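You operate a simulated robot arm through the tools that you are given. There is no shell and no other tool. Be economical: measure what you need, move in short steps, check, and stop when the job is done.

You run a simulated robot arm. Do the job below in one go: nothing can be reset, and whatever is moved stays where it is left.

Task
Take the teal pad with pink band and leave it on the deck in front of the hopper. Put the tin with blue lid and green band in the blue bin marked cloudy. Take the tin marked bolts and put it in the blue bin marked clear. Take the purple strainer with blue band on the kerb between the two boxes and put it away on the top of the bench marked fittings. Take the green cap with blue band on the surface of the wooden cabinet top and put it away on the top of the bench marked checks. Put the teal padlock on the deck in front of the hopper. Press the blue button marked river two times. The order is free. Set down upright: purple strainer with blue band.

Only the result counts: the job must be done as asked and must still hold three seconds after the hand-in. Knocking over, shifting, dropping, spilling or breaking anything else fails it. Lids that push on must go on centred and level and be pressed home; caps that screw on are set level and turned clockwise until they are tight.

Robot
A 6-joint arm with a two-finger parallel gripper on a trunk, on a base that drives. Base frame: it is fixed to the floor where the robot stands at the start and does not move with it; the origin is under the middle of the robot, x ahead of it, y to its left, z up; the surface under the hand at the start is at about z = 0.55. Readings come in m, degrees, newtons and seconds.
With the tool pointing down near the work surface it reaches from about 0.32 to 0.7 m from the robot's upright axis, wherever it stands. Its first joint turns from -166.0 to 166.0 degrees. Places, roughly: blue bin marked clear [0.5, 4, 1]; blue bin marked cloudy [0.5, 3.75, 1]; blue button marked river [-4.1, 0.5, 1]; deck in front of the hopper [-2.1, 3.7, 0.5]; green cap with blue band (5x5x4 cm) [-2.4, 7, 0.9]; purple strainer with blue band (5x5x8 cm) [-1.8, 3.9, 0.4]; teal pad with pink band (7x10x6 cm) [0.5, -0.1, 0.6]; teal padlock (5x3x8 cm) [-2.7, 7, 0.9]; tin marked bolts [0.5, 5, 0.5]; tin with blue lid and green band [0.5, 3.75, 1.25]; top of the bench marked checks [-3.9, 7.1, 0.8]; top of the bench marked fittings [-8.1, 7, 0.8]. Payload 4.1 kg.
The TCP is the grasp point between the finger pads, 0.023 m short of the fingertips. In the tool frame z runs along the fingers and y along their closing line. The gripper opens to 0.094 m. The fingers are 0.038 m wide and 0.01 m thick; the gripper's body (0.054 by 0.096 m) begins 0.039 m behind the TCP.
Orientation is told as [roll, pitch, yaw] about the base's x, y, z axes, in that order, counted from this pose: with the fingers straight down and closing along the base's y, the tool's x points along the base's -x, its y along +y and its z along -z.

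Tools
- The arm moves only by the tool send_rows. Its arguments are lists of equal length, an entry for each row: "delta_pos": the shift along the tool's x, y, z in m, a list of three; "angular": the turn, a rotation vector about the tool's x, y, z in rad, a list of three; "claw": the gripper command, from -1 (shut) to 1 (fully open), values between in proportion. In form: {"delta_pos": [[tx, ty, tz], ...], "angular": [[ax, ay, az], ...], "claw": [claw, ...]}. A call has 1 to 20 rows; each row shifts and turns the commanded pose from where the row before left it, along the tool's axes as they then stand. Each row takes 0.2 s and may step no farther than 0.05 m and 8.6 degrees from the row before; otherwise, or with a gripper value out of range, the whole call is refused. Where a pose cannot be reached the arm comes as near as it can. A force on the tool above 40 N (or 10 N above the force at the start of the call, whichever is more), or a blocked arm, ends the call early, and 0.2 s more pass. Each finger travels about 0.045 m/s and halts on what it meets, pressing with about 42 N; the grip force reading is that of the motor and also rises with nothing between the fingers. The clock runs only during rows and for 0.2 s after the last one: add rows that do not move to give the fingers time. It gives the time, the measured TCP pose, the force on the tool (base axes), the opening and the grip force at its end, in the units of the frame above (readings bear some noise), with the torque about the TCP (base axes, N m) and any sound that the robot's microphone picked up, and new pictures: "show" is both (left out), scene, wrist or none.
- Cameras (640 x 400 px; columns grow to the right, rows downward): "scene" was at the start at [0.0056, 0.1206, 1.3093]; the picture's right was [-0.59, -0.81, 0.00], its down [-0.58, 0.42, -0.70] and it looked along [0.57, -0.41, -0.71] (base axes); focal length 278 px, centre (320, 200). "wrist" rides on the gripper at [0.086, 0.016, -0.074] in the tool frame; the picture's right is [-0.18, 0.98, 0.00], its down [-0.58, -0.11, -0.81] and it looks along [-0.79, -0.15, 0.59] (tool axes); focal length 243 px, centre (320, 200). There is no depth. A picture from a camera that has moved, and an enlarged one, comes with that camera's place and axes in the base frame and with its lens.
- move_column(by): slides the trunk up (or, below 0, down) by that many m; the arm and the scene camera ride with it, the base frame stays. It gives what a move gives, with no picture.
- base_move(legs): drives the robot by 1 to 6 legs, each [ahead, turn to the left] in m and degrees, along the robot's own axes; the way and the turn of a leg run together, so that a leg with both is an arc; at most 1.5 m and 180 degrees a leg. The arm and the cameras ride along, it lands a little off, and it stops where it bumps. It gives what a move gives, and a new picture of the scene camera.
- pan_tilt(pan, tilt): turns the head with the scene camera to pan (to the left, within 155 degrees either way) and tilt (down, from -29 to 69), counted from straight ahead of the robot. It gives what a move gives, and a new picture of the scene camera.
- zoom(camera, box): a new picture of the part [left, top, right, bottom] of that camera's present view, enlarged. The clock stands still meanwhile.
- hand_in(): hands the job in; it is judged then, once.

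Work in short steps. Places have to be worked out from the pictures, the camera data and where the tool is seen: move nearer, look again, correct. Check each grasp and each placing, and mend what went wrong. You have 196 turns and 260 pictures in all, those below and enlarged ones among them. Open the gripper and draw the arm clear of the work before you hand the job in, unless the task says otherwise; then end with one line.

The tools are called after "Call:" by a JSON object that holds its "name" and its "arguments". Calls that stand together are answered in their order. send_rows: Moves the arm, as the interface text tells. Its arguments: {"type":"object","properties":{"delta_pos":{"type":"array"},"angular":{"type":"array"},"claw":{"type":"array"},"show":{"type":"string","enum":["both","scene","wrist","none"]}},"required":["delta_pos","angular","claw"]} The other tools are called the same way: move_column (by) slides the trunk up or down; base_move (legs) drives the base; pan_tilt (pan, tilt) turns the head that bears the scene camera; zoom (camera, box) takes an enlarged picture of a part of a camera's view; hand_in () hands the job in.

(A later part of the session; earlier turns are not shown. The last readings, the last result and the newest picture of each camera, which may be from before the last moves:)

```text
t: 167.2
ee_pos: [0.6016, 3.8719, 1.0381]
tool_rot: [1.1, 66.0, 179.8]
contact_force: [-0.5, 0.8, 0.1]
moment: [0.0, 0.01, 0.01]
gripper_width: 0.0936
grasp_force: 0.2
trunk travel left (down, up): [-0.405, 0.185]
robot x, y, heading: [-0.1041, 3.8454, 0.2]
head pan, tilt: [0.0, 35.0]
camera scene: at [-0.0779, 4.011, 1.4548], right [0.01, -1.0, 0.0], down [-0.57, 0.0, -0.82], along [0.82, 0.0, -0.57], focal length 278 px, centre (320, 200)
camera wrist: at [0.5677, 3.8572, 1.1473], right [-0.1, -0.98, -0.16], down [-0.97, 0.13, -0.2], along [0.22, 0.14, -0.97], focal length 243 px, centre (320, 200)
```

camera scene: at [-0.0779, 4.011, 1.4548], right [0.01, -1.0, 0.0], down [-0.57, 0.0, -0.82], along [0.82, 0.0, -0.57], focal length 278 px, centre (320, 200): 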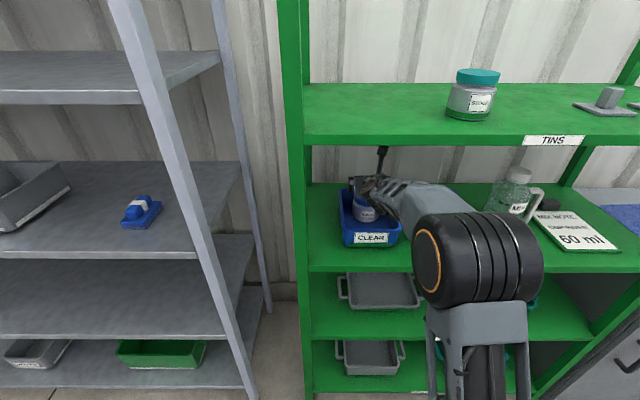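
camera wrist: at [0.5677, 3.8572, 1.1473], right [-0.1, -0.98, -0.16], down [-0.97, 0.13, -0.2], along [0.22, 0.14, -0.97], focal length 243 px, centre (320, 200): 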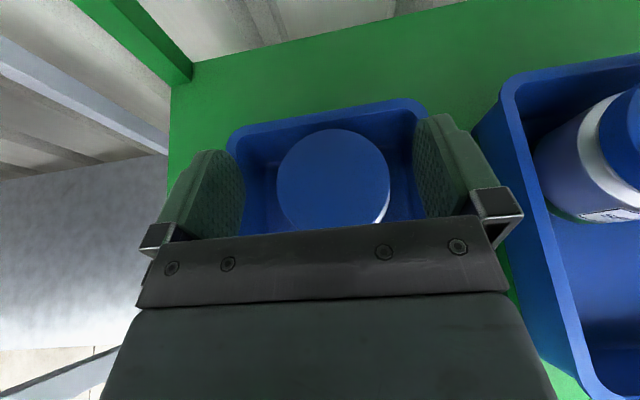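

Both tins are in their bins. I'll back out and bring the tool back to straight down in the normal turn.

Call:
{"name": "base_move", "arguments": {"legs": [[-0.55, 0]]}}

Call:
{"name": "send_rows", "arguments": {"delta_pos": [[0, 0, 0], [0, 0, 0], [0, 0, 0], [0, 0, 0], [0, 0, 0], [0, 0, 0], [0, 0, 0], [0, 0, 0], [-0.045, 0, 0], [-0.045, 0, 0], [-0.045, 0, 0], [-0.045, 0, 0], [-0.045, 0, 0], [0, 0, 0]], "angular": [[0, -0.144, 0], [0, -0.144, 0], [0, -0.144, 0], [0, -0.144, 0], [0, -0.144, 0], [0, -0.144, 0], [0, -0.144, 0], [0, -0.144, 0], [0, 0, 0], [0, 0, 0], [0, 0, 0], [0, 0, 0], [0, 0, 0], [0, 0, 0]], "claw": [1, 1, 1, 1, 1, 1, 1, 1, 1, 1, 1, 1, 1, 1], "show": "none"}}

Call:
{"name": "send_rows", "arguments": {"delta_pos": [[0, 0, 0], [0, 0, 0], [0, 0, 0], [0, 0, 0], [0, 0, 0], [0, 0, 0], [0, 0, 0], [0, 0, 0], [0, 0, 0], [0, 0, 0], [0, 0, 0], [0, 0, 0], [0, 0, 0], [0, 0, 0], [0, 0, 0], [0, 0, 0], [0, 0, 0], [0, 0, 0], [0, 0, 0], [0, 0, 0]], "angular": [[0, 0, 0.15], [0, 0, 0.15], [0, 0, 0.15], [0, 0, 0.15], [0, 0, 0.15], [0, 0, 0.15], [0, 0, 0.15], [0, 0, 0.15], [0, 0, 0.15], [0, 0, 0.15], [0, 0, 0.15], [0, 0, 0.15], [0, 0, 0.15], [0, 0, 0.15], [0, 0, 0.15], [0, 0, 0.15], [0, 0, 0.15], [0, 0, 0.15], [0, 0, 0.15], [0, 0, 0.15]], "claw": [1, 1, 1, 1, 1, 1, 1, 1, 1, 1, 1, 1, 1, 1, 1, 1, 1, 1, 1, 1], "show": "none"}}

```text
t: 170.4
ee_pos: [0.0571, 3.8672, 1.0369]
tool_rot: [1.2, 65.9, 179.7]
contact_force: [1.2, 0.1, -0.5]
moment: [0.01, -0.02, 0.01]
gripper_width: 0.0941
grasp_force: 0.1
trunk travel left (down, up): [-0.405, 0.185]
robot x, y, heading: [-0.6489, 3.8429, 0.3]
head pan, tilt: [0.0, 35.0]
camera scene: at [-0.6213, 4.0084, 1.4548], right [0.0, -1.0, 0.0], down [-0.57, 0.0, -0.82], along [0.82, 0.0, -0.57], focal length 278 px, centre (320, 200)
```

scene: 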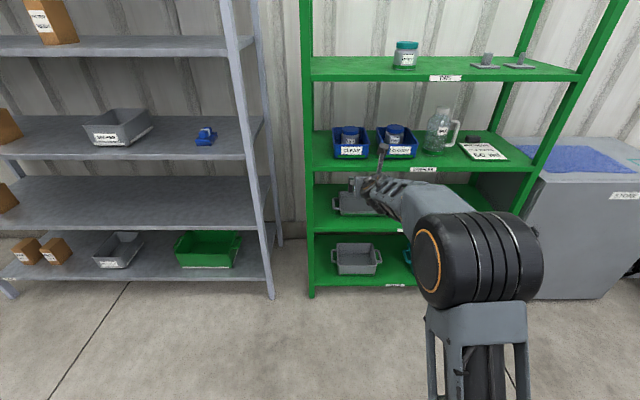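

```text
t: 173.4
ee_pos: [-0.1866, 3.8761, 0.994]
tool_rot: [1.9, 9.0, 176.1]
contact_force: [0.3, -0.2, 0.3]
moment: [0.01, -0.01, 0.01]
gripper_width: 0.094
grasp_force: 0.0
out of reach, approached as far as the arm can: row 1, 2, 8
trunk travel left (down, up): [-0.405, 0.185]
robot x, y, heading: [-0.6508, 3.841, 0.4]
head pan, tilt: [0.0, 35.0]
```

```text
t: 177.6
ee_pos: [-0.1877, 3.8777, 0.995]
tool_rot: [-3.1, -8.6, 4.2]
contact_force: [-0.3, 0.2, 0.4]
moment: [0.02, -0.04, 0.02]
gripper_width: 0.0941
grasp_force: 0.0
trunk travel left (down, up): [-0.405, 0.185]
robot x, y, heading: [-0.6446, 3.841, 0.2]
head pan, tilt: [0.0, 35.0]
```

I'll level the tool and drive toward the wooden-topped cabinet at the back.

Call:
{"name": "send_rows", "arguments": {"delta_pos": [[0, 0, -0.02], [0, 0, -0.02], [0, 0, 0]], "angular": [[-0.027, 0.075, 0.036], [-0.027, 0.075, 0.036], [0, 0, 0]], "claw": [1, 1, 1], "show": "none"}}

Call:
{"name": "base_move", "arguments": {"legs": [[0, 118], [1.4, 0], [0.5, 0], [0, -28]]}}

Call:
{"name": "pan_tilt", "arguments": {"pan": 20, "tilt": 25}}

```text
t: 178.4
ee_pos: [-0.1913, 3.8784, 1.0344]
tool_rot: [0.3, -0.1, -0.1]
contact_force: [-0.2, 0.1, -0.4]
moment: [-0.05, -0.04, 0.02]
gripper_width: 0.0939
grasp_force: 0.1
trunk travel left (down, up): [-0.405, 0.185]
robot x, y, heading: [-0.6521, 3.839, -0.1]
head pan, tilt: [0.0, 35.0]
```

```text
t: 194.2
ee_pos: [-1.5683, 5.9886, 1.0334]
tool_rot: [0.3, -0.1, 89.3]
contact_force: [-0.1, -1.0, -0.3]
moment: [0.01, -0.01, -0.02]
gripper_width: 0.094
grasp_force: 0.1
trunk travel left (down, up): [-0.405, 0.185]
robot x, y, heading: [-1.536, 5.5271, 89.5]
head pan, tilt: [0.0, 35.0]
camera scene: at [-1.7006, 5.5619, 1.4548], right [1.0, -0.01, 0.0], down [0.0, -0.57, -0.82], along [0.01, 0.82, -0.57], focal length 278 px, centre (320, 200)
```

scene: 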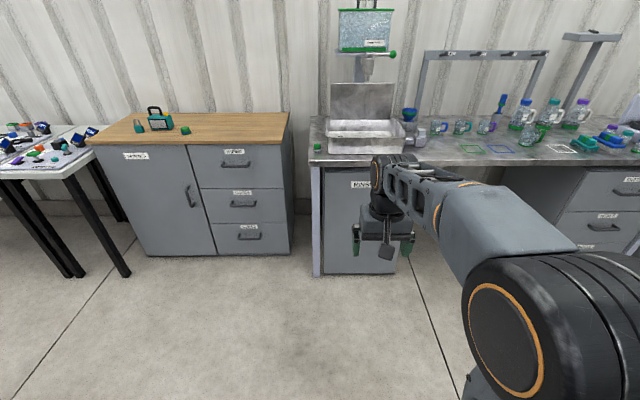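

```text
t: 195.1
ee_pos: [-1.5676, 5.9893, 1.0344]
tool_rot: [0.2, -0.1, 89.3]
contact_force: [-0.9, 0.3, 0.0]
moment: [-0.01, -0.04, 0.01]
gripper_width: 0.0937
grasp_force: 0.1
trunk travel left (down, up): [-0.405, 0.185]
robot x, y, heading: [-1.537, 5.5319, 89.7]
head pan, tilt: [20.0, 25.0]
camera scene: at [-1.7321, 5.5606, 1.4705], right [0.94, 0.33, 0.0], down [0.14, -0.4, -0.91], along [-0.3, 0.85, -0.42], focal length 278 px, centre (320, 200)
```

scene: 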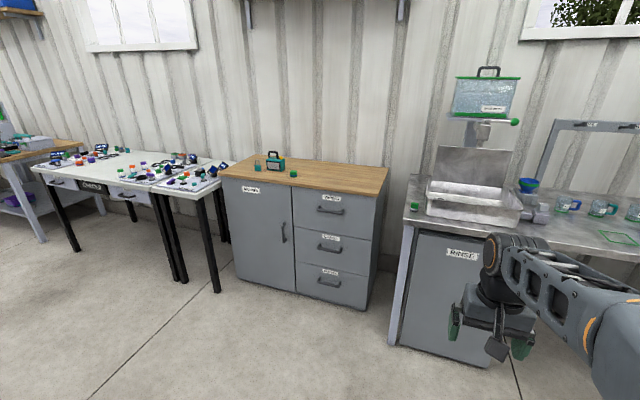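

I'll zoom on the wooden cabinet top and on the CHECKS bench.

Call:
{"name": "zoom", "arguments": {"camera": "scene", "box": [220, 135, 400, 205]}}

Call:
{"name": "zoom", "arguments": {"camera": "scene", "box": [20, 130, 240, 210]}}

```text
3.56 times, centred on (310, 170) of scene
camera zoom: at [-1.7321, 5.5606, 1.4705], right [0.94, 0.33, 0.0], down [0.14, -0.4, -0.91], along [-0.3, 0.85, -0.42], focal length 988 px, centre (356, 307)
```

zoom: 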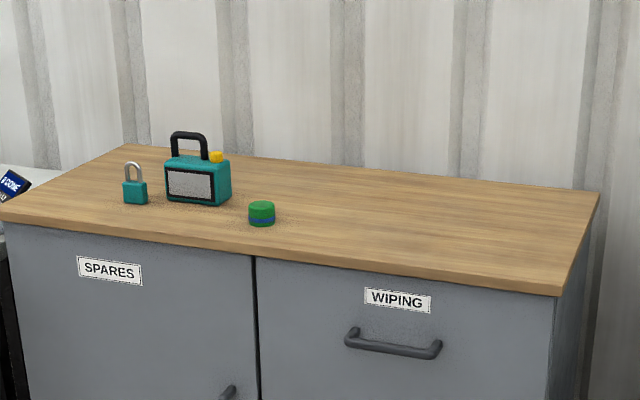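

```text
2.91 times, centred on (130, 170) of scene
camera zoom: at [-1.7321, 5.5606, 1.4705], right [0.94, 0.33, 0.0], down [0.14, -0.4, -0.91], along [-0.3, 0.85, -0.42], focal length 808 px, centre (873, 287)
```

zoom: 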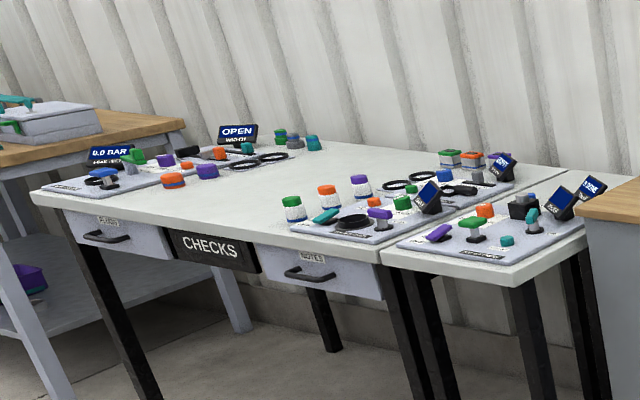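

The cap is near (-2.39, 6.97) with a teal radio beside it, and the padlock is near (-2.64, 6.98). I'll raise the trunk a little and drive in front of the cabinet.

Call:
{"name": "move_column", "arguments": {"by": 0.12}}

Call:
{"name": "base_move", "arguments": {"legs": [[0, 45.5], [1.15, 0], [0, -45]]}}

Call:
{"name": "pan_tilt", "arguments": {"pan": -10, "tilt": 45}}

```text
t: 196.6
ee_pos: [-1.5678, 5.989, 1.1545]
tool_rot: [0.3, -0.2, 89.3]
contact_force: [-0.1, -0.4, -0.3]
moment: [0.0, 0.0, -0.04]
gripper_width: 0.0939
grasp_force: 0.1
trunk travel left (down, up): [-0.525, 0.065]
robot x, y, heading: [-1.5342, 5.5307, 89.5]
head pan, tilt: [20.0, 25.0]
```

```text
t: 206.6
ee_pos: [-2.3829, 6.8061, 1.1533]
tool_rot: [0.3, -0.2, 89.5]
contact_force: [-0.1, 0.3, 0.1]
moment: [0.02, 0.03, -0.01]
gripper_width: 0.094
grasp_force: 0.0
trunk travel left (down, up): [-0.525, 0.065]
robot x, y, heading: [-2.3468, 6.3479, 89.5]
head pan, tilt: [20.0, 25.0]
camera scene: at [-2.5451, 6.377, 1.5906], right [0.94, 0.34, 0.0], down [0.14, -0.4, -0.91], along [-0.31, 0.85, -0.42], focal length 278 px, centre (320, 200)
```

scene: 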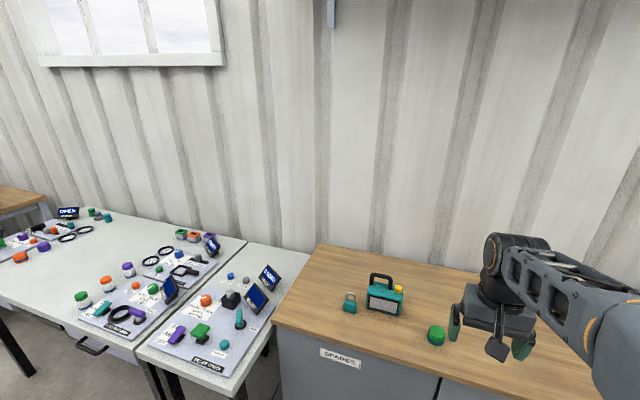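

```text
t: 207.5
ee_pos: [-2.3824, 6.8065, 1.1523]
tool_rot: [0.3, -0.1, 89.4]
contact_force: [-0.4, 0.3, -0.1]
moment: [0.0, -0.05, 0.03]
gripper_width: 0.0936
grasp_force: 0.1
trunk travel left (down, up): [-0.525, 0.065]
robot x, y, heading: [-2.348, 6.3471, 89.9]
head pan, tilt: [-10.0, 45.0]
camera scene: at [-2.4997, 6.3703, 1.56], right [0.98, -0.18, 0.0], down [-0.12, -0.7, -0.71], along [0.12, 0.7, -0.71], focal length 278 px, centre (320, 200)
```

scene: 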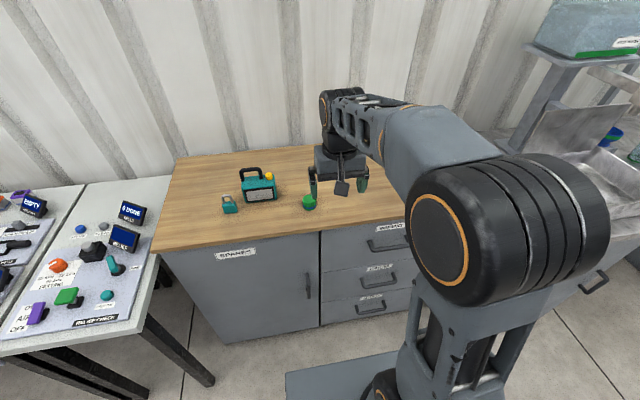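

The cap is near (-2.42, 7.027, 0.893). I'll move the base 7 cm closer, turn the tool a quarter so that it closes front to back with the camera away from the radio, and position above the cap.

Call:
{"name": "base_move", "arguments": {"legs": [[0.07, 0]]}}

Call:
{"name": "send_rows", "arguments": {"delta_pos": [[0, 0, 0], [0, 0, 0], [0, 0, 0], [0, 0, 0], [0, 0, 0], [0, 0, 0], [0, 0, 0], [0, 0, 0], [0, 0, 0], [0, 0, 0], [0, 0, 0], [-0.009, -0.037, 0], [-0.009, -0.037, 0], [-0.009, -0.037, 0], [-0.009, -0.037, 0], [0, 0, 0.04], [0, 0, 0.04], [0, 0, 0]], "angular": [[0, 0, -0.143], [0, 0, -0.143], [0, 0, -0.143], [0, 0, -0.143], [0, 0, -0.143], [0, 0, -0.143], [0, 0, -0.143], [0, 0, -0.143], [0, 0, -0.143], [0, 0, -0.143], [0, 0, -0.143], [0, 0, 0], [0, 0, 0], [0, 0, 0], [0, 0, 0], [0, 0, 0], [0, 0, 0], [0, 0, 0]], "claw": [1, 1, 1, 1, 1, 1, 1, 1, 1, 1, 1, 1, 1, 1, 1, 1, 1, 1], "show": "wrist"}}

```text
t: 208.5
ee_pos: [-2.3819, 6.8759, 1.153]
tool_rot: [0.3, -0.1, 89.5]
contact_force: [-0.6, 0.6, -0.3]
moment: [-0.01, 0.03, -0.02]
gripper_width: 0.0941
grasp_force: 0.1
trunk travel left (down, up): [-0.525, 0.065]
robot x, y, heading: [-2.3483, 6.4164, 89.8]
head pan, tilt: [-10.0, 45.0]
camera scene: at [-2.4994, 6.4415, 1.5599], right [0.98, -0.18, 0.0], down [-0.12, -0.7, -0.71], along [0.12, 0.7, -0.71], focal length 278 px, centre (320, 200)
```

scene: 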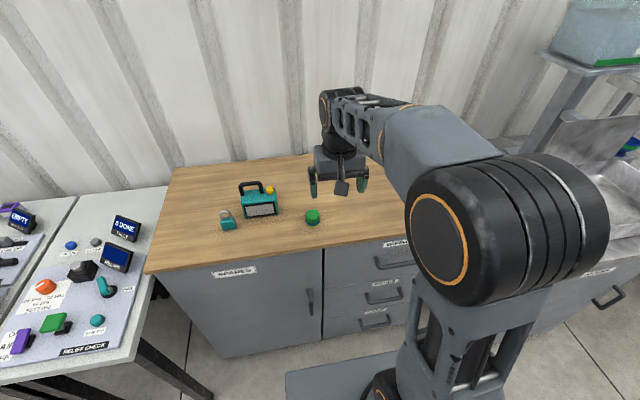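

```text
t: 212.3
ee_pos: [-2.4169, 7.0265, 1.0734]
tool_rot: [-0.1, -0.4, 179.7]
contact_force: [-0.5, -0.8, 0.2]
moment: [0.01, 0.03, -0.02]
gripper_width: 0.094
grasp_force: 0.0
trunk travel left (down, up): [-0.525, 0.065]
robot x, y, heading: [-2.349, 6.4199, 89.5]
head pan, tilt: [-10.0, 45.0]
camera wrist: at [-2.3314, 7.0087, 1.1482], right [-0.19, -0.98, 0.0], down [-0.58, 0.11, 0.81], along [-0.79, 0.16, -0.59], focal length 243 px, centre (320, 200)
```

wrist: 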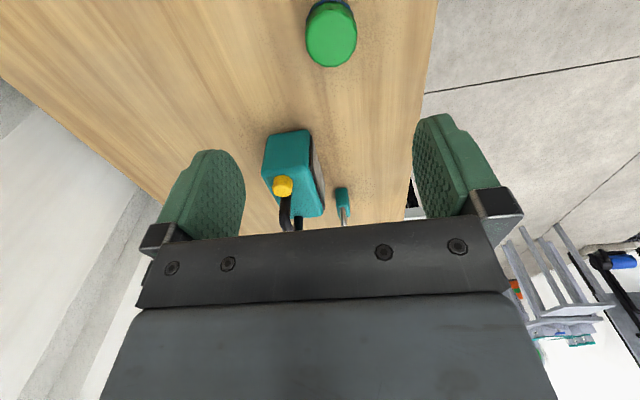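

The cap is centred at about (-2.417, 7.018). I'll descend and close on it.

Call:
{"name": "send_rows", "arguments": {"delta_pos": [[0, 0.008, 0.035], [0, 0, 0.035], [0, 0, 0.035], [0, 0, 0.035], [0, 0, 0.018], [0, 0, 0.01], [0, 0, 0], [0, 0, 0], [0, 0, 0], [0, 0, 0], [0, 0, 0]], "angular": [[0, 0, 0], [0, 0, 0], [0, 0, 0], [0, 0, 0], [0, 0, 0], [0, 0, 0], [0, 0, 0], [0, 0, 0], [0, 0, 0], [0, 0, 0], [0, 0, 0]], "claw": [1, 1, 1, 1, 1, 1, -1, -1, -1, -1, -1], "show": "wrist"}}

```text
t: 214.7
ee_pos: [-2.4193, 7.0166, 0.9055]
tool_rot: [-0.1, -0.2, 179.6]
contact_force: [0.7, 0.2, -0.1]
moment: [0.04, -0.01, 0.02]
gripper_width: 0.0445
grasp_force: 42.2
trunk travel left (down, up): [-0.525, 0.065]
robot x, y, heading: [-2.3452, 6.4144, 89.9]
head pan, tilt: [-10.0, 45.0]
camera wrist: at [-2.3334, 7.0002, 0.9811], right [-0.19, -0.98, 0.0], down [-0.58, 0.11, 0.81], along [-0.79, 0.16, -0.59], focal length 243 px, centre (320, 200)
```

wrist: 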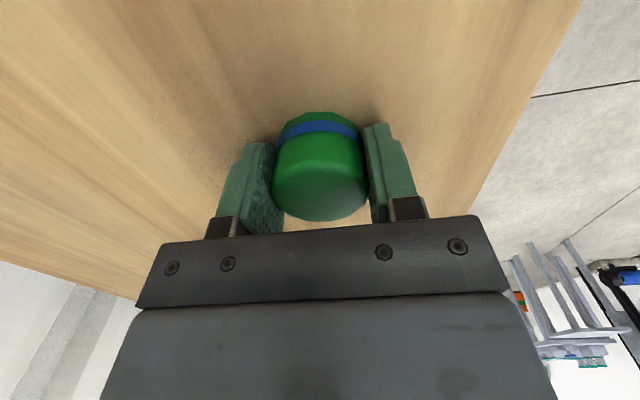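

The cap is held. I'll lift it, back off, and drive over to the CHECKS bench.

Call:
{"name": "send_rows", "arguments": {"delta_pos": [[0, 0, -0.03], [0, 0, -0.045], [0, 0, -0.045], [0, 0, -0.045], [0, 0, -0.045], [0, 0, -0.02], [0, 0, 0]], "angular": [[0, 0, 0], [0, 0, 0], [0, 0, 0], [0, 0, 0], [0, 0, 0], [0, 0, 0], [0, 0, 0]], "claw": [-1, -1, -1, -1, -1, -1, -1], "show": "none"}}

Call:
{"name": "base_move", "arguments": {"legs": [[-0.3, 0], [0, 90], [1.4, 0], [0, -90]]}}

Call:
{"name": "pan_tilt", "arguments": {"pan": 10, "tilt": 45}}

```text
t: 216.3
ee_pos: [-2.4185, 7.0163, 1.1352]
tool_rot: [0.0, -0.2, 179.6]
contact_force: [0.0, -0.3, -0.6]
moment: [-0.03, -0.02, -0.02]
gripper_width: 0.0443
grasp_force: 42.1
trunk travel left (down, up): [-0.525, 0.065]
robot x, y, heading: [-2.3481, 6.418, 89.9]
head pan, tilt: [-10.0, 45.0]
```

```text
t: 232.6
ee_pos: [-3.831, 6.7102, 1.1364]
tool_rot: [-0.1, -0.3, -179.4]
contact_force: [1.1, -0.5, -0.5]
moment: [-0.02, -0.01, -0.02]
gripper_width: 0.0443
grasp_force: 42.6
trunk travel left (down, up): [-0.525, 0.065]
robot x, y, heading: [-3.7514, 6.1132, 90.9]
head pan, tilt: [-10.0, 45.0]
camera scene: at [-3.9024, 6.1327, 1.56], right [0.99, -0.16, 0.0], down [-0.11, -0.7, -0.71], along [0.11, 0.7, -0.71], focal length 278 px, centre (320, 200)
```

scene: 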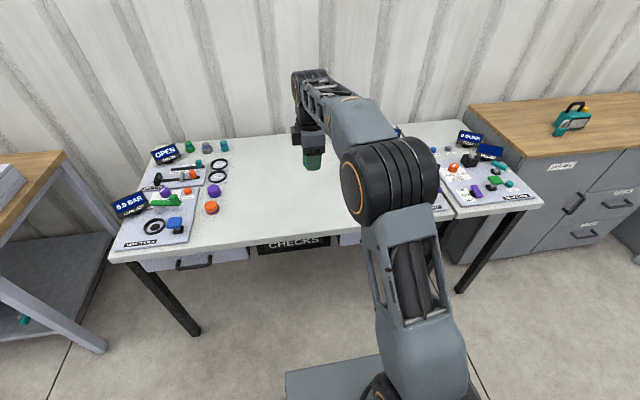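

```text
t: 233.4
ee_pos: [-3.8317, 6.7104, 1.1354]
tool_rot: [-0.1, -0.1, -179.6]
contact_force: [-1.1, -0.1, -0.8]
moment: [-0.02, 0.0, -0.02]
gripper_width: 0.0444
grasp_force: 41.8
trunk travel left (down, up): [-0.525, 0.065]
robot x, y, heading: [-3.7509, 6.1147, 90.8]
head pan, tilt: [10.0, 45.0]
camera scene: at [-3.9308, 6.1323, 1.56], right [0.98, 0.19, 0.0], down [0.13, -0.69, -0.71], along [-0.13, 0.69, -0.71], focal length 278 px, centre (320, 200)
```

scene: 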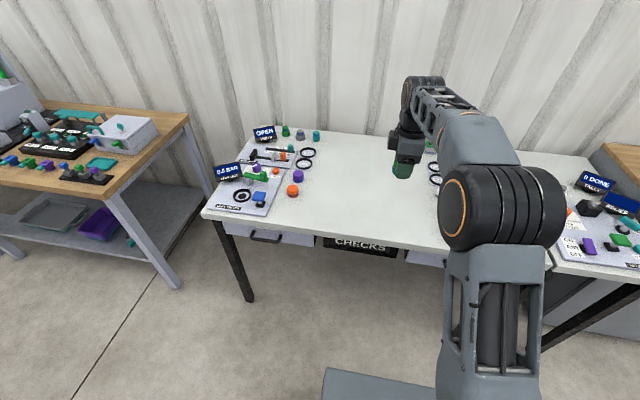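

The middle of the CHECKS bench is clear. I'll drive 0.22 m forward, lower the trunk and look with the wrist camera.

Call:
{"name": "base_move", "arguments": {"legs": [[0.22, 0]]}}

Call:
{"name": "move_column", "arguments": {"by": -0.2}}

Call:
{"name": "send_rows", "arguments": {"delta_pos": [[-0.025, 0, 0]], "angular": [[0, 0, 0]], "claw": [-1], "show": "both"}}

```text
t: 235.1
ee_pos: [-3.8344, 6.9333, 1.1341]
tool_rot: [-0.1, -0.2, -179.3]
contact_force: [0.6, -0.3, -0.8]
moment: [-0.03, 0.01, 0.01]
gripper_width: 0.0443
grasp_force: 42.2
trunk travel left (down, up): [-0.525, 0.065]
robot x, y, heading: [-3.7553, 6.3345, 91.0]
head pan, tilt: [10.0, 45.0]
camera scene: at [-3.9342, 6.3552, 1.5599], right [0.98, 0.19, 0.0], down [0.13, -0.69, -0.71], along [-0.13, 0.69, -0.71], focal length 278 px, centre (320, 200)
```

scene: 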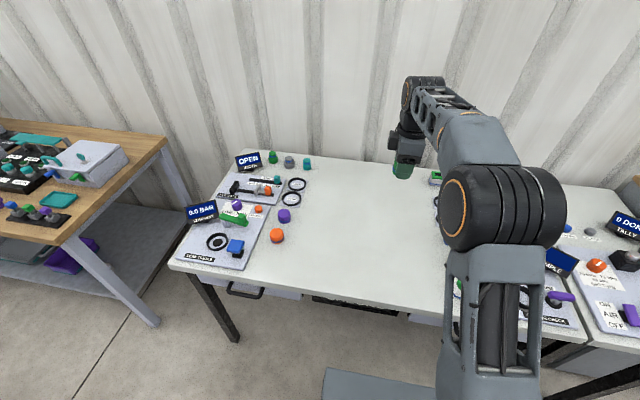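

```text
t: 237.3
ee_pos: [-3.8338, 6.9334, 0.9353]
tool_rot: [0.0, -0.2, -179.3]
contact_force: [0.0, 0.8, -0.3]
moment: [-0.03, -0.03, -0.01]
gripper_width: 0.0441
grasp_force: 42.2
trunk travel left (down, up): [-0.325, 0.265]
robot x, y, heading: [-3.7538, 6.3321, 90.9]
head pan, tilt: [10.0, 45.0]
```

```text
t: 237.7
ee_pos: [-3.8592, 6.9336, 0.9352]
tool_rot: [-0.1, -0.2, -179.4]
contact_force: [-1.1, -0.1, -0.2]
moment: [0.0, 0.02, -0.02]
gripper_width: 0.0444
grasp_force: 42.7
trunk travel left (down, up): [-0.325, 0.265]
robot x, y, heading: [-3.7539, 6.3337, 90.9]
head pan, tilt: [10.0, 45.0]
camera scene: at [-3.9339, 6.3544, 1.36], right [0.98, 0.19, 0.0], down [0.13, -0.69, -0.71], along [-0.13, 0.69, -0.71], focal length 278 px, centre (320, 200)
camera wrist: at [-3.7733, 6.9177, 1.0103], right [-0.17, -0.98, 0.0], down [-0.58, 0.1, 0.81], along [-0.8, 0.14, -0.59], focal length 243 px, centre (320, 200)
```

scene: 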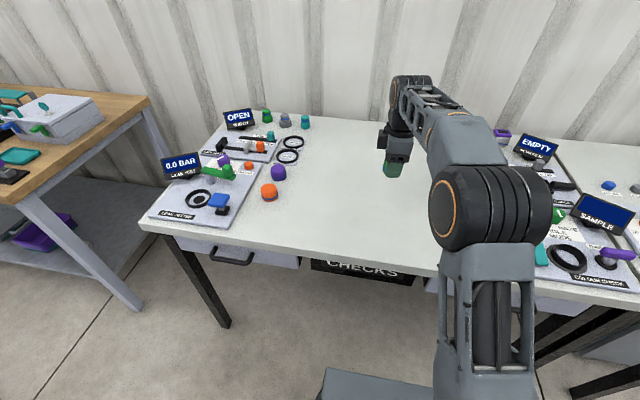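
wrist: 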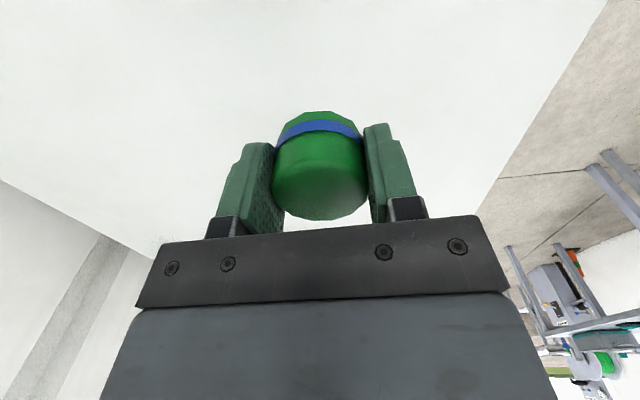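

The area below is clear. I'll lower gently to contact.

Call:
{"name": "send_rows", "arguments": {"delta_pos": [[0, 0, 0.03], [0, 0, 0.03], [0, 0, 0.01], [0, 0, 0.008], [0, 0, 0.006], [0, 0, 0.006], [0, 0, 0.006], [0, 0, 0.006], [0, 0, 0.006], [0, 0, 0.006], [0, 0, 0.006], [0, 0, 0.006]], "angular": [[0, 0, 0], [0, 0, 0], [0, 0, 0], [0, 0, 0], [0, 0, 0], [0, 0, 0], [0, 0, 0], [0, 0, 0], [0, 0, 0], [0, 0, 0], [0, 0, 0], [0, 0, 0]], "claw": [-1, -1, -1, -1, -1, -1, -1, -1, -1, -1, -1, -1], "show": "none"}}

```text
t: 240.2
ee_pos: [-3.8616, 6.9344, 0.8249]
tool_rot: [-1.2, -0.4, -179.4]
contact_force: [-0.1, -0.5, 17.2]
moment: [-0.38, -0.04, 0.02]
gripper_width: 0.0443
grasp_force: 42.4
trunk travel left (down, up): [-0.325, 0.265]
robot x, y, heading: [-3.7528, 6.3342, 90.9]
head pan, tilt: [10.0, 45.0]
stopped in row 12: the force on the tool passed its limit at 53 N (the readings are from after the stop); the commanded pose is now the measured one
```

Contact reached. I'll open, rise and check.

Call:
{"name": "send_rows", "arguments": {"delta_pos": [[0, 0, -0.003], [0, 0, 0], [0, 0, 0], [0, 0, 0], [0, 0, -0.03], [0, 0, -0.045], [0, 0, -0.045], [0, 0, -0.045], [0, 0, -0.045]], "angular": [[0, 0, 0], [0, 0, 0], [0, 0, 0], [0, 0, 0], [0, 0, 0], [0, 0, 0], [0, 0, 0], [0, 0, 0], [0, 0, 0]], "claw": [-1, 0.6, 0.6, 0.6, 0.6, 0.6, 0.6, 0.6, 0.6], "show": "both"}}

```text
t: 242.2
ee_pos: [-3.859, 6.931, 1.0333]
tool_rot: [-0.7, -0.5, -179.4]
contact_force: [-0.8, -0.1, 0.7]
moment: [-0.06, -0.02, 0.01]
gripper_width: 0.0752
grasp_force: 0.1
trunk travel left (down, up): [-0.325, 0.265]
robot x, y, heading: [-3.7548, 6.3333, 90.8]
head pan, tilt: [10.0, 45.0]
camera scene: at [-3.9341, 6.3546, 1.3599], right [0.98, 0.19, 0.0], down [0.13, -0.69, -0.71], along [-0.13, 0.69, -0.71], focal length 278 px, centre (320, 200)
camera wrist: at [-3.7727, 6.916, 1.108], right [-0.17, -0.98, -0.01], down [-0.58, 0.09, 0.81], along [-0.8, 0.15, -0.58], focal length 243 px, centre (320, 200)
```

scene: 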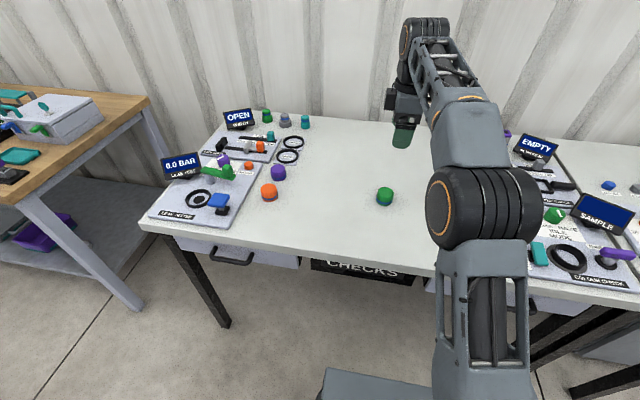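
wrist: 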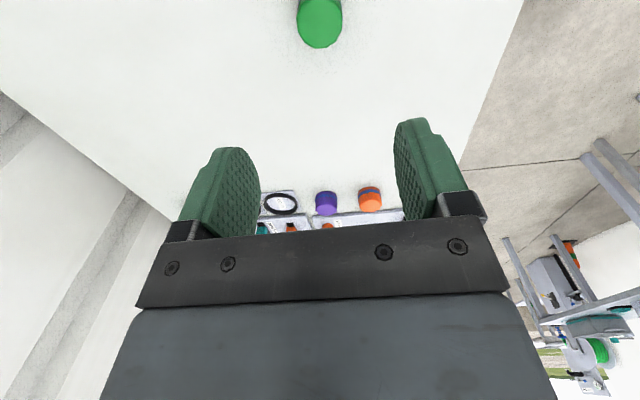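

The cap stands on the CHECKS bench. Next is the padlock: I'll raise the trunk, turn the tool half a turn so the camera will be away from the radio, and drive back.

Call:
{"name": "move_column", "arguments": {"by": 0.15}}

Call:
{"name": "send_rows", "arguments": {"delta_pos": [[0, 0, 0], [0, 0, 0], [0, 0, 0], [0, 0, 0], [0, 0, 0], [0, 0, 0], [0, 0, 0], [0, 0, 0], [0, 0, 0], [0, 0, 0], [0, 0, 0], [0, 0, 0], [0, 0, 0], [0, 0, 0], [0, 0, 0], [0, 0, 0], [0, 0, 0], [0, 0, 0], [0, 0, 0], [0, 0, 0]], "angular": [[0, 0, 0.15], [0, 0, 0.15], [0, 0, 0.15], [0, 0, 0.15], [0, 0, 0.15], [0, 0, 0.15], [0, 0, 0.15], [0, 0, 0.15], [0, 0, 0.15], [0, 0, 0.15], [0, 0, 0.15], [0, 0, 0.15], [0, 0, 0.15], [0, 0, 0.15], [0, 0, 0.15], [0, 0, 0.15], [0, 0, 0.15], [0, 0, 0.15], [0, 0, 0.15], [0, 0, 0.15]], "claw": [0.6, 0.6, 0.6, 0.6, 0.6, 0.6, 0.6, 0.6, 0.6, 0.6, 0.6, 0.6, 0.6, 0.6, 0.6, 0.6, 0.6, 0.6, 0.6, 0.6], "show": "none"}}

Call:
{"name": "base_move", "arguments": {"legs": [[-0.2, 0], [0, -91], [1.1, 0], [0, 90]]}}

Call:
{"name": "zoom", "arguments": {"camera": "scene", "box": [200, 80, 520, 280]}}

```text
t: 243.9
ee_pos: [-3.8598, 6.9319, 1.1837]
tool_rot: [-0.9, -0.4, -179.5]
contact_force: [0.4, -0.7, -0.1]
moment: [-0.04, -0.01, 0.02]
gripper_width: 0.0752
grasp_force: 0.1
trunk travel left (down, up): [-0.475, 0.115]
robot x, y, heading: [-3.7545, 6.3343, 91.0]
head pan, tilt: [10.0, 45.0]
```

```text
t: 248.1
ee_pos: [-3.8596, 6.9324, 1.1829]
tool_rot: [0.8, 0.3, 8.5]
contact_force: [-0.2, -0.5, 0.3]
moment: [0.0, -0.01, 0.02]
gripper_width: 0.0752
grasp_force: 0.1
trunk travel left (down, up): [-0.475, 0.115]
robot x, y, heading: [-3.7551, 6.3327, 91.1]
head pan, tilt: [10.0, 45.0]
```

```text
t: 262.7
ee_pos: [-2.7457, 6.7225, 1.1835]
tool_rot: [0.7, 0.3, 8.0]
contact_force: [0.0, 0.1, -0.1]
moment: [-0.01, 0.0, 0.03]
gripper_width: 0.0753
grasp_force: 0.0
trunk travel left (down, up): [-0.475, 0.115]
robot x, y, heading: [-2.6491, 6.1262, 90.1]
head pan, tilt: [10.0, 45.0]
camera scene: at [-2.8289, 6.1471, 1.5099], right [0.98, 0.17, 0.0], down [0.12, -0.7, -0.71], along [-0.12, 0.7, -0.71], focal length 278 px, centre (320, 200)
```

scene: 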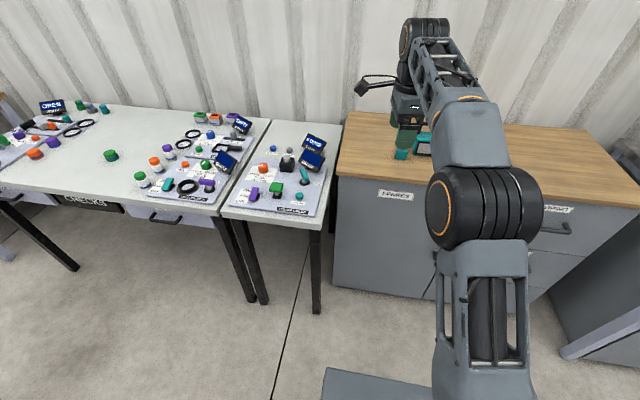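

```text
2.00 times, centred on (360, 180) of scene
camera zoom: at [-2.8289, 6.1471, 1.5099], right [0.98, 0.17, 0.0], down [0.12, -0.7, -0.71], along [-0.12, 0.7, -0.71], focal length 556 px, centre (240, 240)
```

zoom: 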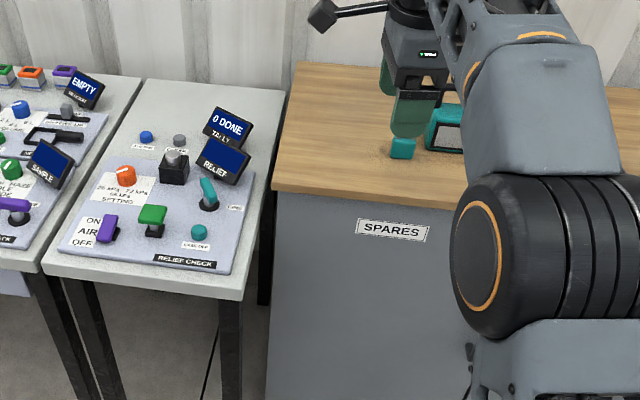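

The padlock is near (-2.68, 7.045). I'll drive 0.27 m closer and move the hand above it for a wrist view.

Call:
{"name": "base_move", "arguments": {"legs": [[0.27, 0]]}}

Call:
{"name": "send_rows", "arguments": {"delta_pos": [[-0.03, 0.024, 0], [-0.03, 0.024, 0], [0, 0, 0.04], [0, 0, 0.02], [0, 0, 0]], "angular": [[0, 0, 0.07], [0, 0, 0.07], [0, 0, 0], [0, 0, 0], [0, 0, 0]], "claw": [0.6, 0.6, 0.6, 0.6, 0.6], "show": "wrist"}}

```text
t: 264.6
ee_pos: [-2.7443, 6.9968, 1.182]
tool_rot: [0.9, 0.4, 8.0]
contact_force: [-0.5, 0.1, 0.7]
moment: [-0.06, 0.0, -0.01]
gripper_width: 0.0752
grasp_force: 0.1
trunk travel left (down, up): [-0.475, 0.115]
robot x, y, heading: [-2.6499, 6.397, 90.2]
head pan, tilt: [10.0, 45.0]
camera scene: at [-2.8288, 6.42, 1.5099], right [0.98, 0.17, 0.0], down [0.12, -0.7, -0.71], along [-0.12, 0.7, -0.71], focal length 278 px, centre (320, 200)
```

scene: 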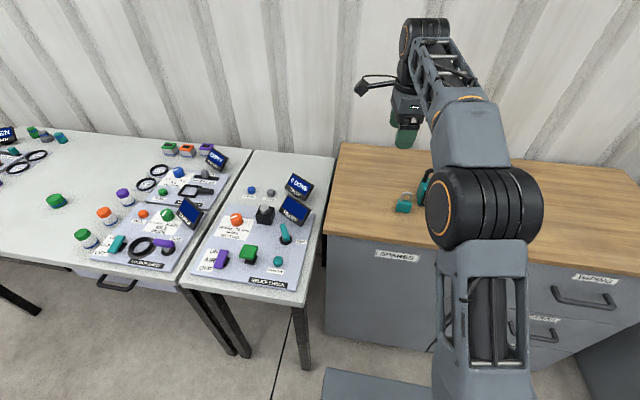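

```text
t: 265.8
ee_pos: [-2.6951, 7.0326, 1.1172]
tool_rot: [0.8, 0.5, -0.1]
contact_force: [1.0, 0.2, 0.4]
moment: [0.03, 0.01, 0.03]
gripper_width: 0.0753
grasp_force: 0.1
out of reach, approached as far as the arm can: row 2
trunk travel left (down, up): [-0.475, 0.115]
robot x, y, heading: [-2.6464, 6.3988, 90.1]
head pan, tilt: [10.0, 45.0]
camera wrist: at [-2.7827, 7.0481, 1.1921], right [0.19, 0.98, 0.01], down [0.59, -0.12, 0.8], along [0.79, -0.14, -0.6], focal length 243 px, centre (320, 200)
```

wrist: 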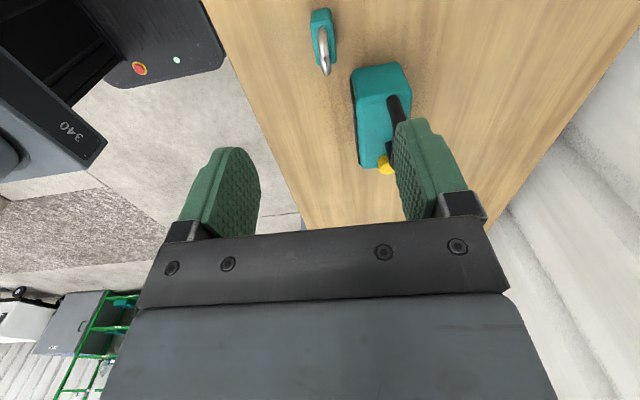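

The padlock is thin along y as hoped. I'll zoom to place it precisely.

Call:
{"name": "zoom", "arguments": {"camera": "wrist", "box": [260, 0, 420, 100]}}

```text
4.00 times, centred on (340, 50) of wrist
camera zoom: at [-2.7827, 7.0481, 1.1921], right [0.19, 0.98, 0.01], down [0.59, -0.12, 0.8], along [0.79, -0.14, -0.6], focal length 970 px, centre (240, 800)
```

zoom: 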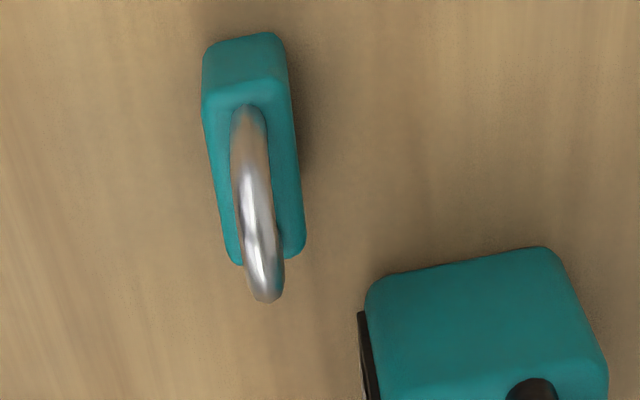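

The padlock's centre is near (-2.678, 7.036), and the radio's corner is close behind on its right. I'll grip it 1 cm left of centre with a narrower opening.

Call:
{"name": "send_rows", "arguments": {"delta_pos": [[-0.005, 0.0035, 0.03], [0, 0, 0.04], [0, 0, 0.04], [0, 0, 0.025], [0, 0, 0]], "angular": [[0, 0, 0], [0, 0, 0], [0, 0, 0], [0, 0, 0], [0, 0, 0]], "claw": [0.25, 0.25, 0.25, 0.25, 0.25], "show": "wrist"}}

```text
t: 267.0
ee_pos: [-2.6933, 7.0369, 0.9819]
tool_rot: [0.8, 0.3, -0.2]
contact_force: [-0.1, 0.0, 0.3]
moment: [0.02, 0.01, 0.02]
gripper_width: 0.0588
grasp_force: 0.2
trunk travel left (down, up): [-0.475, 0.115]
robot x, y, heading: [-2.6476, 6.3983, 89.8]
head pan, tilt: [10.0, 45.0]
camera wrist: at [-2.7795, 7.054, 1.0579], right [0.19, 0.98, 0.01], down [0.59, -0.12, 0.8], along [0.79, -0.14, -0.6], focal length 243 px, centre (320, 200)
```

wrist: 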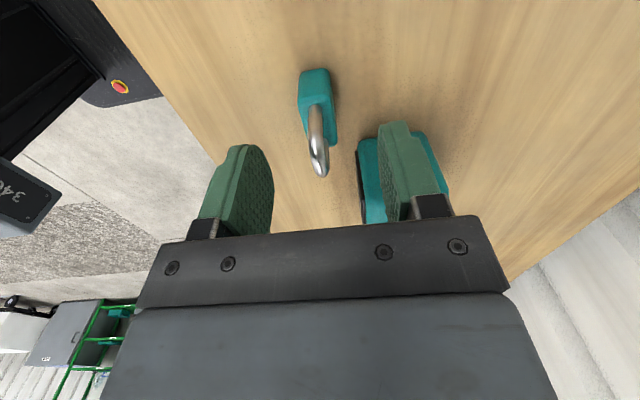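

Clearances hold. I'll descend 6 cm, close, and lift.

Call:
{"name": "send_rows", "arguments": {"delta_pos": [[0, 0, 0.03], [0, 0, 0.03], [0, 0, 0], [0, 0, 0], [0, 0, 0], [0, 0, 0], [0, 0, -0.02], [0, 0, -0.03], [0, 0, -0.04], [0, 0, -0.04], [0, 0, -0.03], [0, 0, 0]], "angular": [[0, 0, 0], [0, 0, 0], [0, 0, 0], [0, 0, 0], [0, 0, 0], [0, 0, 0], [0, 0, 0], [0, 0, 0], [0, 0, 0], [0, 0, 0], [0, 0, 0], [0, 0, 0]], "claw": [0.25, 0.25, 0.25, -1, -1, -1, -1, -1, -1, -1, -1, -1], "show": "both"}}

```text
t: 269.6
ee_pos: [-2.694, 7.036, 1.0822]
tool_rot: [0.7, 0.4, -0.1]
contact_force: [-1.2, -0.3, -1.3]
moment: [0.01, 0.03, -0.02]
gripper_width: 0.0216
grasp_force: 42.2
trunk travel left (down, up): [-0.475, 0.115]
robot x, y, heading: [-2.6471, 6.3977, 89.8]
head pan, tilt: [10.0, 45.0]
camera scene: at [-2.8288, 6.4197, 1.51], right [0.98, 0.17, 0.0], down [0.12, -0.7, -0.71], along [-0.12, 0.7, -0.71], focal length 278 px, centre (320, 200)
camera wrist: at [-2.7805, 7.0517, 1.1584], right [0.19, 0.98, 0.01], down [0.59, -0.12, 0.8], along [0.79, -0.14, -0.6], focal length 243 px, centre (320, 200)
```

scene: 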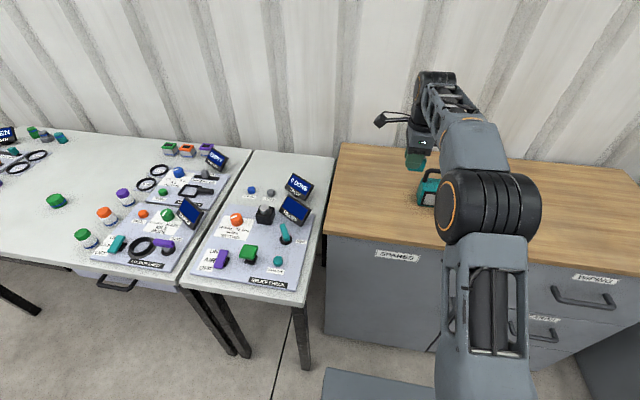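
wrist: 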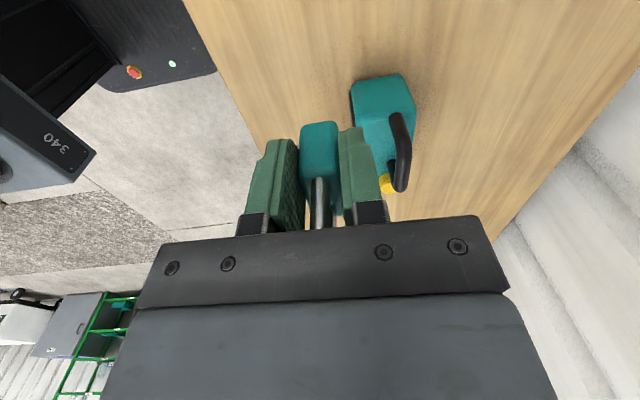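

The padlock is held. I'll back off, turn toward the lane and look at the way to the deck.

Call:
{"name": "base_move", "arguments": {"legs": [[-0.35, 0], [0, -137]]}}

Call:
{"name": "pan_tilt", "arguments": {"pan": 0, "tilt": 25}}

```text
t: 277.6
ee_pos: [-2.1905, 5.5998, 1.0829]
tool_rot: [0.9, 0.5, -138.4]
contact_force: [0.0, 0.8, -0.9]
moment: [0.01, 0.0, -0.04]
gripper_width: 0.0213
grasp_force: 42.0
trunk travel left (down, up): [-0.475, 0.115]
robot x, y, heading: [-2.649, 6.0466, -48.1]
head pan, tilt: [10.0, 45.0]
camera scene: at [-2.4999, 6.1533, 1.51], right [-0.62, -0.78, 0.0], down [-0.55, 0.44, -0.71], along [0.55, -0.44, -0.71], focal length 278 px, centre (320, 200)
```

scene: 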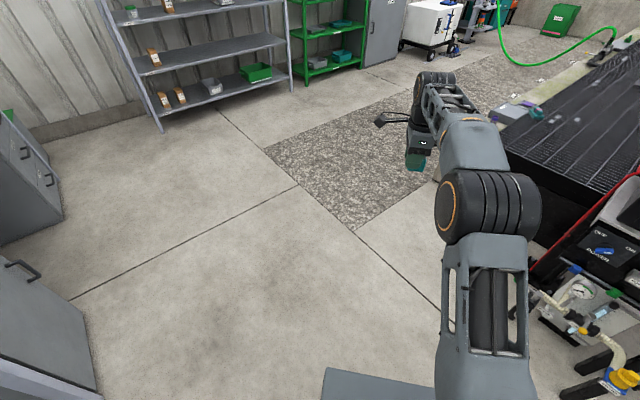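

```text
t: 278.4
ee_pos: [-2.1904, 5.5993, 1.0825]
tool_rot: [0.9, 0.4, -138.5]
contact_force: [0.8, -0.9, -0.7]
moment: [0.01, 0.01, -0.02]
gripper_width: 0.0213
grasp_force: 41.8
trunk travel left (down, up): [-0.475, 0.115]
robot x, y, heading: [-2.6481, 6.0463, -48.3]
head pan, tilt: [0.0, 25.0]
camera scene: at [-2.5023, 6.135, 1.5405], right [-0.75, -0.67, 0.0], down [-0.28, 0.32, -0.91], along [0.6, -0.68, -0.42], focal length 278 px, centre (320, 200)
```

scene: 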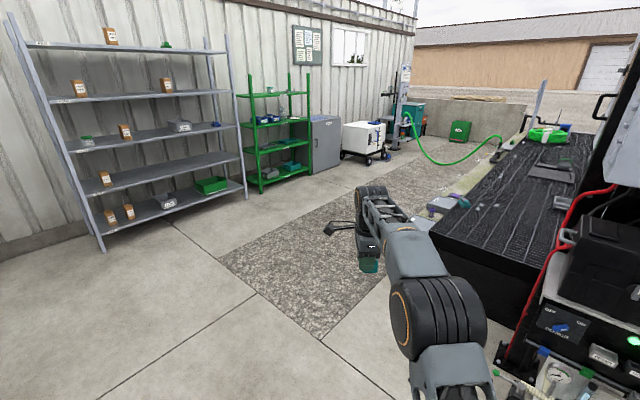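

The way is clear. I'll drive to the lane beside the deck and turn to face it.

Call:
{"name": "base_move", "arguments": {"legs": [[1.4, 0], [0.6, 0], [0, -42], [0.85, 0], [0, -90]]}}

Call:
{"name": "pan_tilt", "arguments": {"pan": 20, "tilt": 45}}

```text
t: 298.3
ee_pos: [-1.969, 3.6648, 1.0823]
tool_rot: [0.8, 0.4, 88.7]
contact_force: [0.9, -0.2, -1.0]
moment: [-0.02, -0.03, -0.01]
gripper_width: 0.0214
grasp_force: 42.0
trunk travel left (down, up): [-0.475, 0.115]
robot x, y, heading: [-1.3295, 3.6929, 178.8]
head pan, tilt: [0.0, 25.0]
camera scene: at [-1.3654, 3.5328, 1.5406], right [0.02, 1.0, 0.0], down [0.42, -0.01, -0.91], along [-0.91, 0.02, -0.42], focal length 278 px, centre (320, 200)
```

scene: 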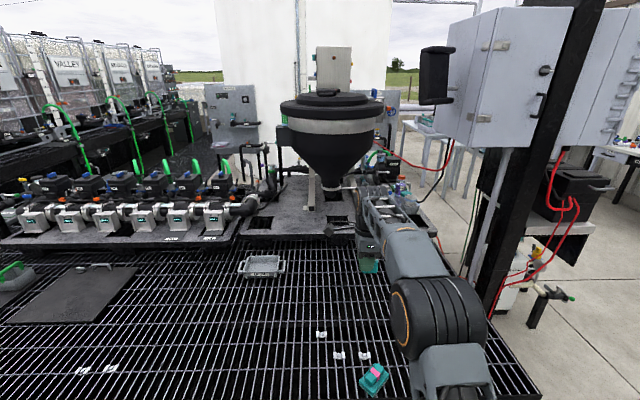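

```text
t: 299.1
ee_pos: [-1.9688, 3.6652, 1.0821]
tool_rot: [0.8, 0.4, 88.7]
contact_force: [-0.1, 0.4, -1.6]
moment: [-0.01, -0.02, -0.01]
gripper_width: 0.0214
grasp_force: 41.5
trunk travel left (down, up): [-0.475, 0.115]
robot x, y, heading: [-1.3327, 3.697, 178.7]
head pan, tilt: [20.0, 45.0]
camera scene: at [-1.3503, 3.5045, 1.51], right [-0.32, 0.95, 0.0], down [0.67, 0.23, -0.71], along [-0.67, -0.23, -0.71], focal length 278 px, centre (320, 200)
```

scene: 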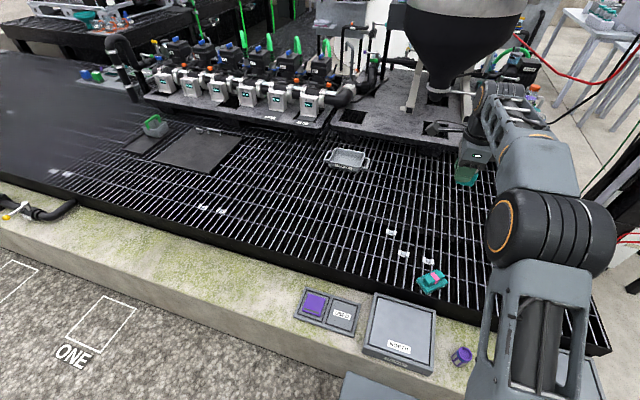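

The base is well placed and the padlock's long side already lies along y, across the bars. I'll shift to (-1.99, 3.59), lower the trunk, and check.

Call:
{"name": "send_rows", "arguments": {"delta_pos": [[0.0375, 0.0105, 0], [0.0375, 0.0105, 0], [0, 0, 0]], "angular": [[0, 0, 0], [0, 0, 0], [0, 0, 0]], "claw": [-1, -1, -1], "show": "none"}}

Call:
{"name": "move_column", "arguments": {"by": -0.42}}

Call:
{"name": "send_rows", "arguments": {"delta_pos": [[0, 0, 0.03], [0, 0, 0]], "angular": [[0, 0, 0], [0, 0, 0]], "claw": [-1, -1], "show": "both"}}

```text
t: 299.9
ee_pos: [-1.9928, 3.5887, 1.0832]
tool_rot: [0.7, 0.4, 88.6]
contact_force: [-0.3, -0.1, -0.8]
moment: [0.01, -0.03, 0.02]
gripper_width: 0.0213
grasp_force: 42.3
trunk travel left (down, up): [-0.475, 0.115]
robot x, y, heading: [-1.3297, 3.6977, 178.8]
head pan, tilt: [20.0, 45.0]
```

```text
refused: -0.42 is not a number from -0.4 to 0.4
```

```text
t: 300.5
ee_pos: [-1.992, 3.5912, 1.0529]
tool_rot: [0.9, 0.4, 88.7]
contact_force: [-0.9, 0.0, -1.5]
moment: [0.02, 0.01, 0.01]
gripper_width: 0.0216
grasp_force: 41.6
trunk travel left (down, up): [-0.475, 0.115]
robot x, y, heading: [-1.3288, 3.6963, 178.5]
head pan, tilt: [20.0, 45.0]
camera scene: at [-1.3503, 3.5044, 1.51], right [-0.32, 0.95, 0.0], down [0.67, 0.23, -0.71], along [-0.67, -0.23, -0.71], focal length 278 px, centre (320, 200)
camera wrist: at [-2.01, 3.5051, 1.129], right [-0.98, 0.21, 0.01], down [0.13, 0.58, 0.8], along [0.16, 0.79, -0.6], focal length 243 px, centre (320, 200)
```

scene: 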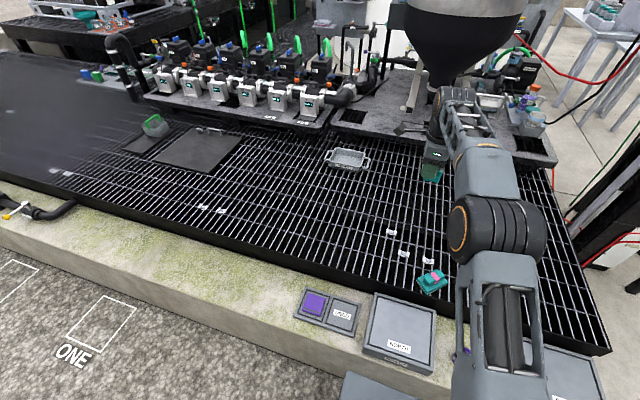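
wrist: 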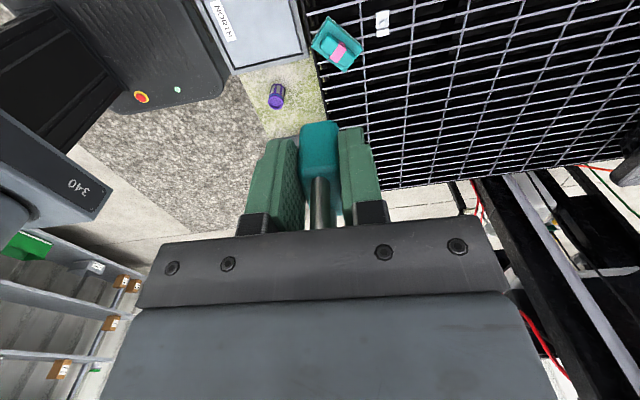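

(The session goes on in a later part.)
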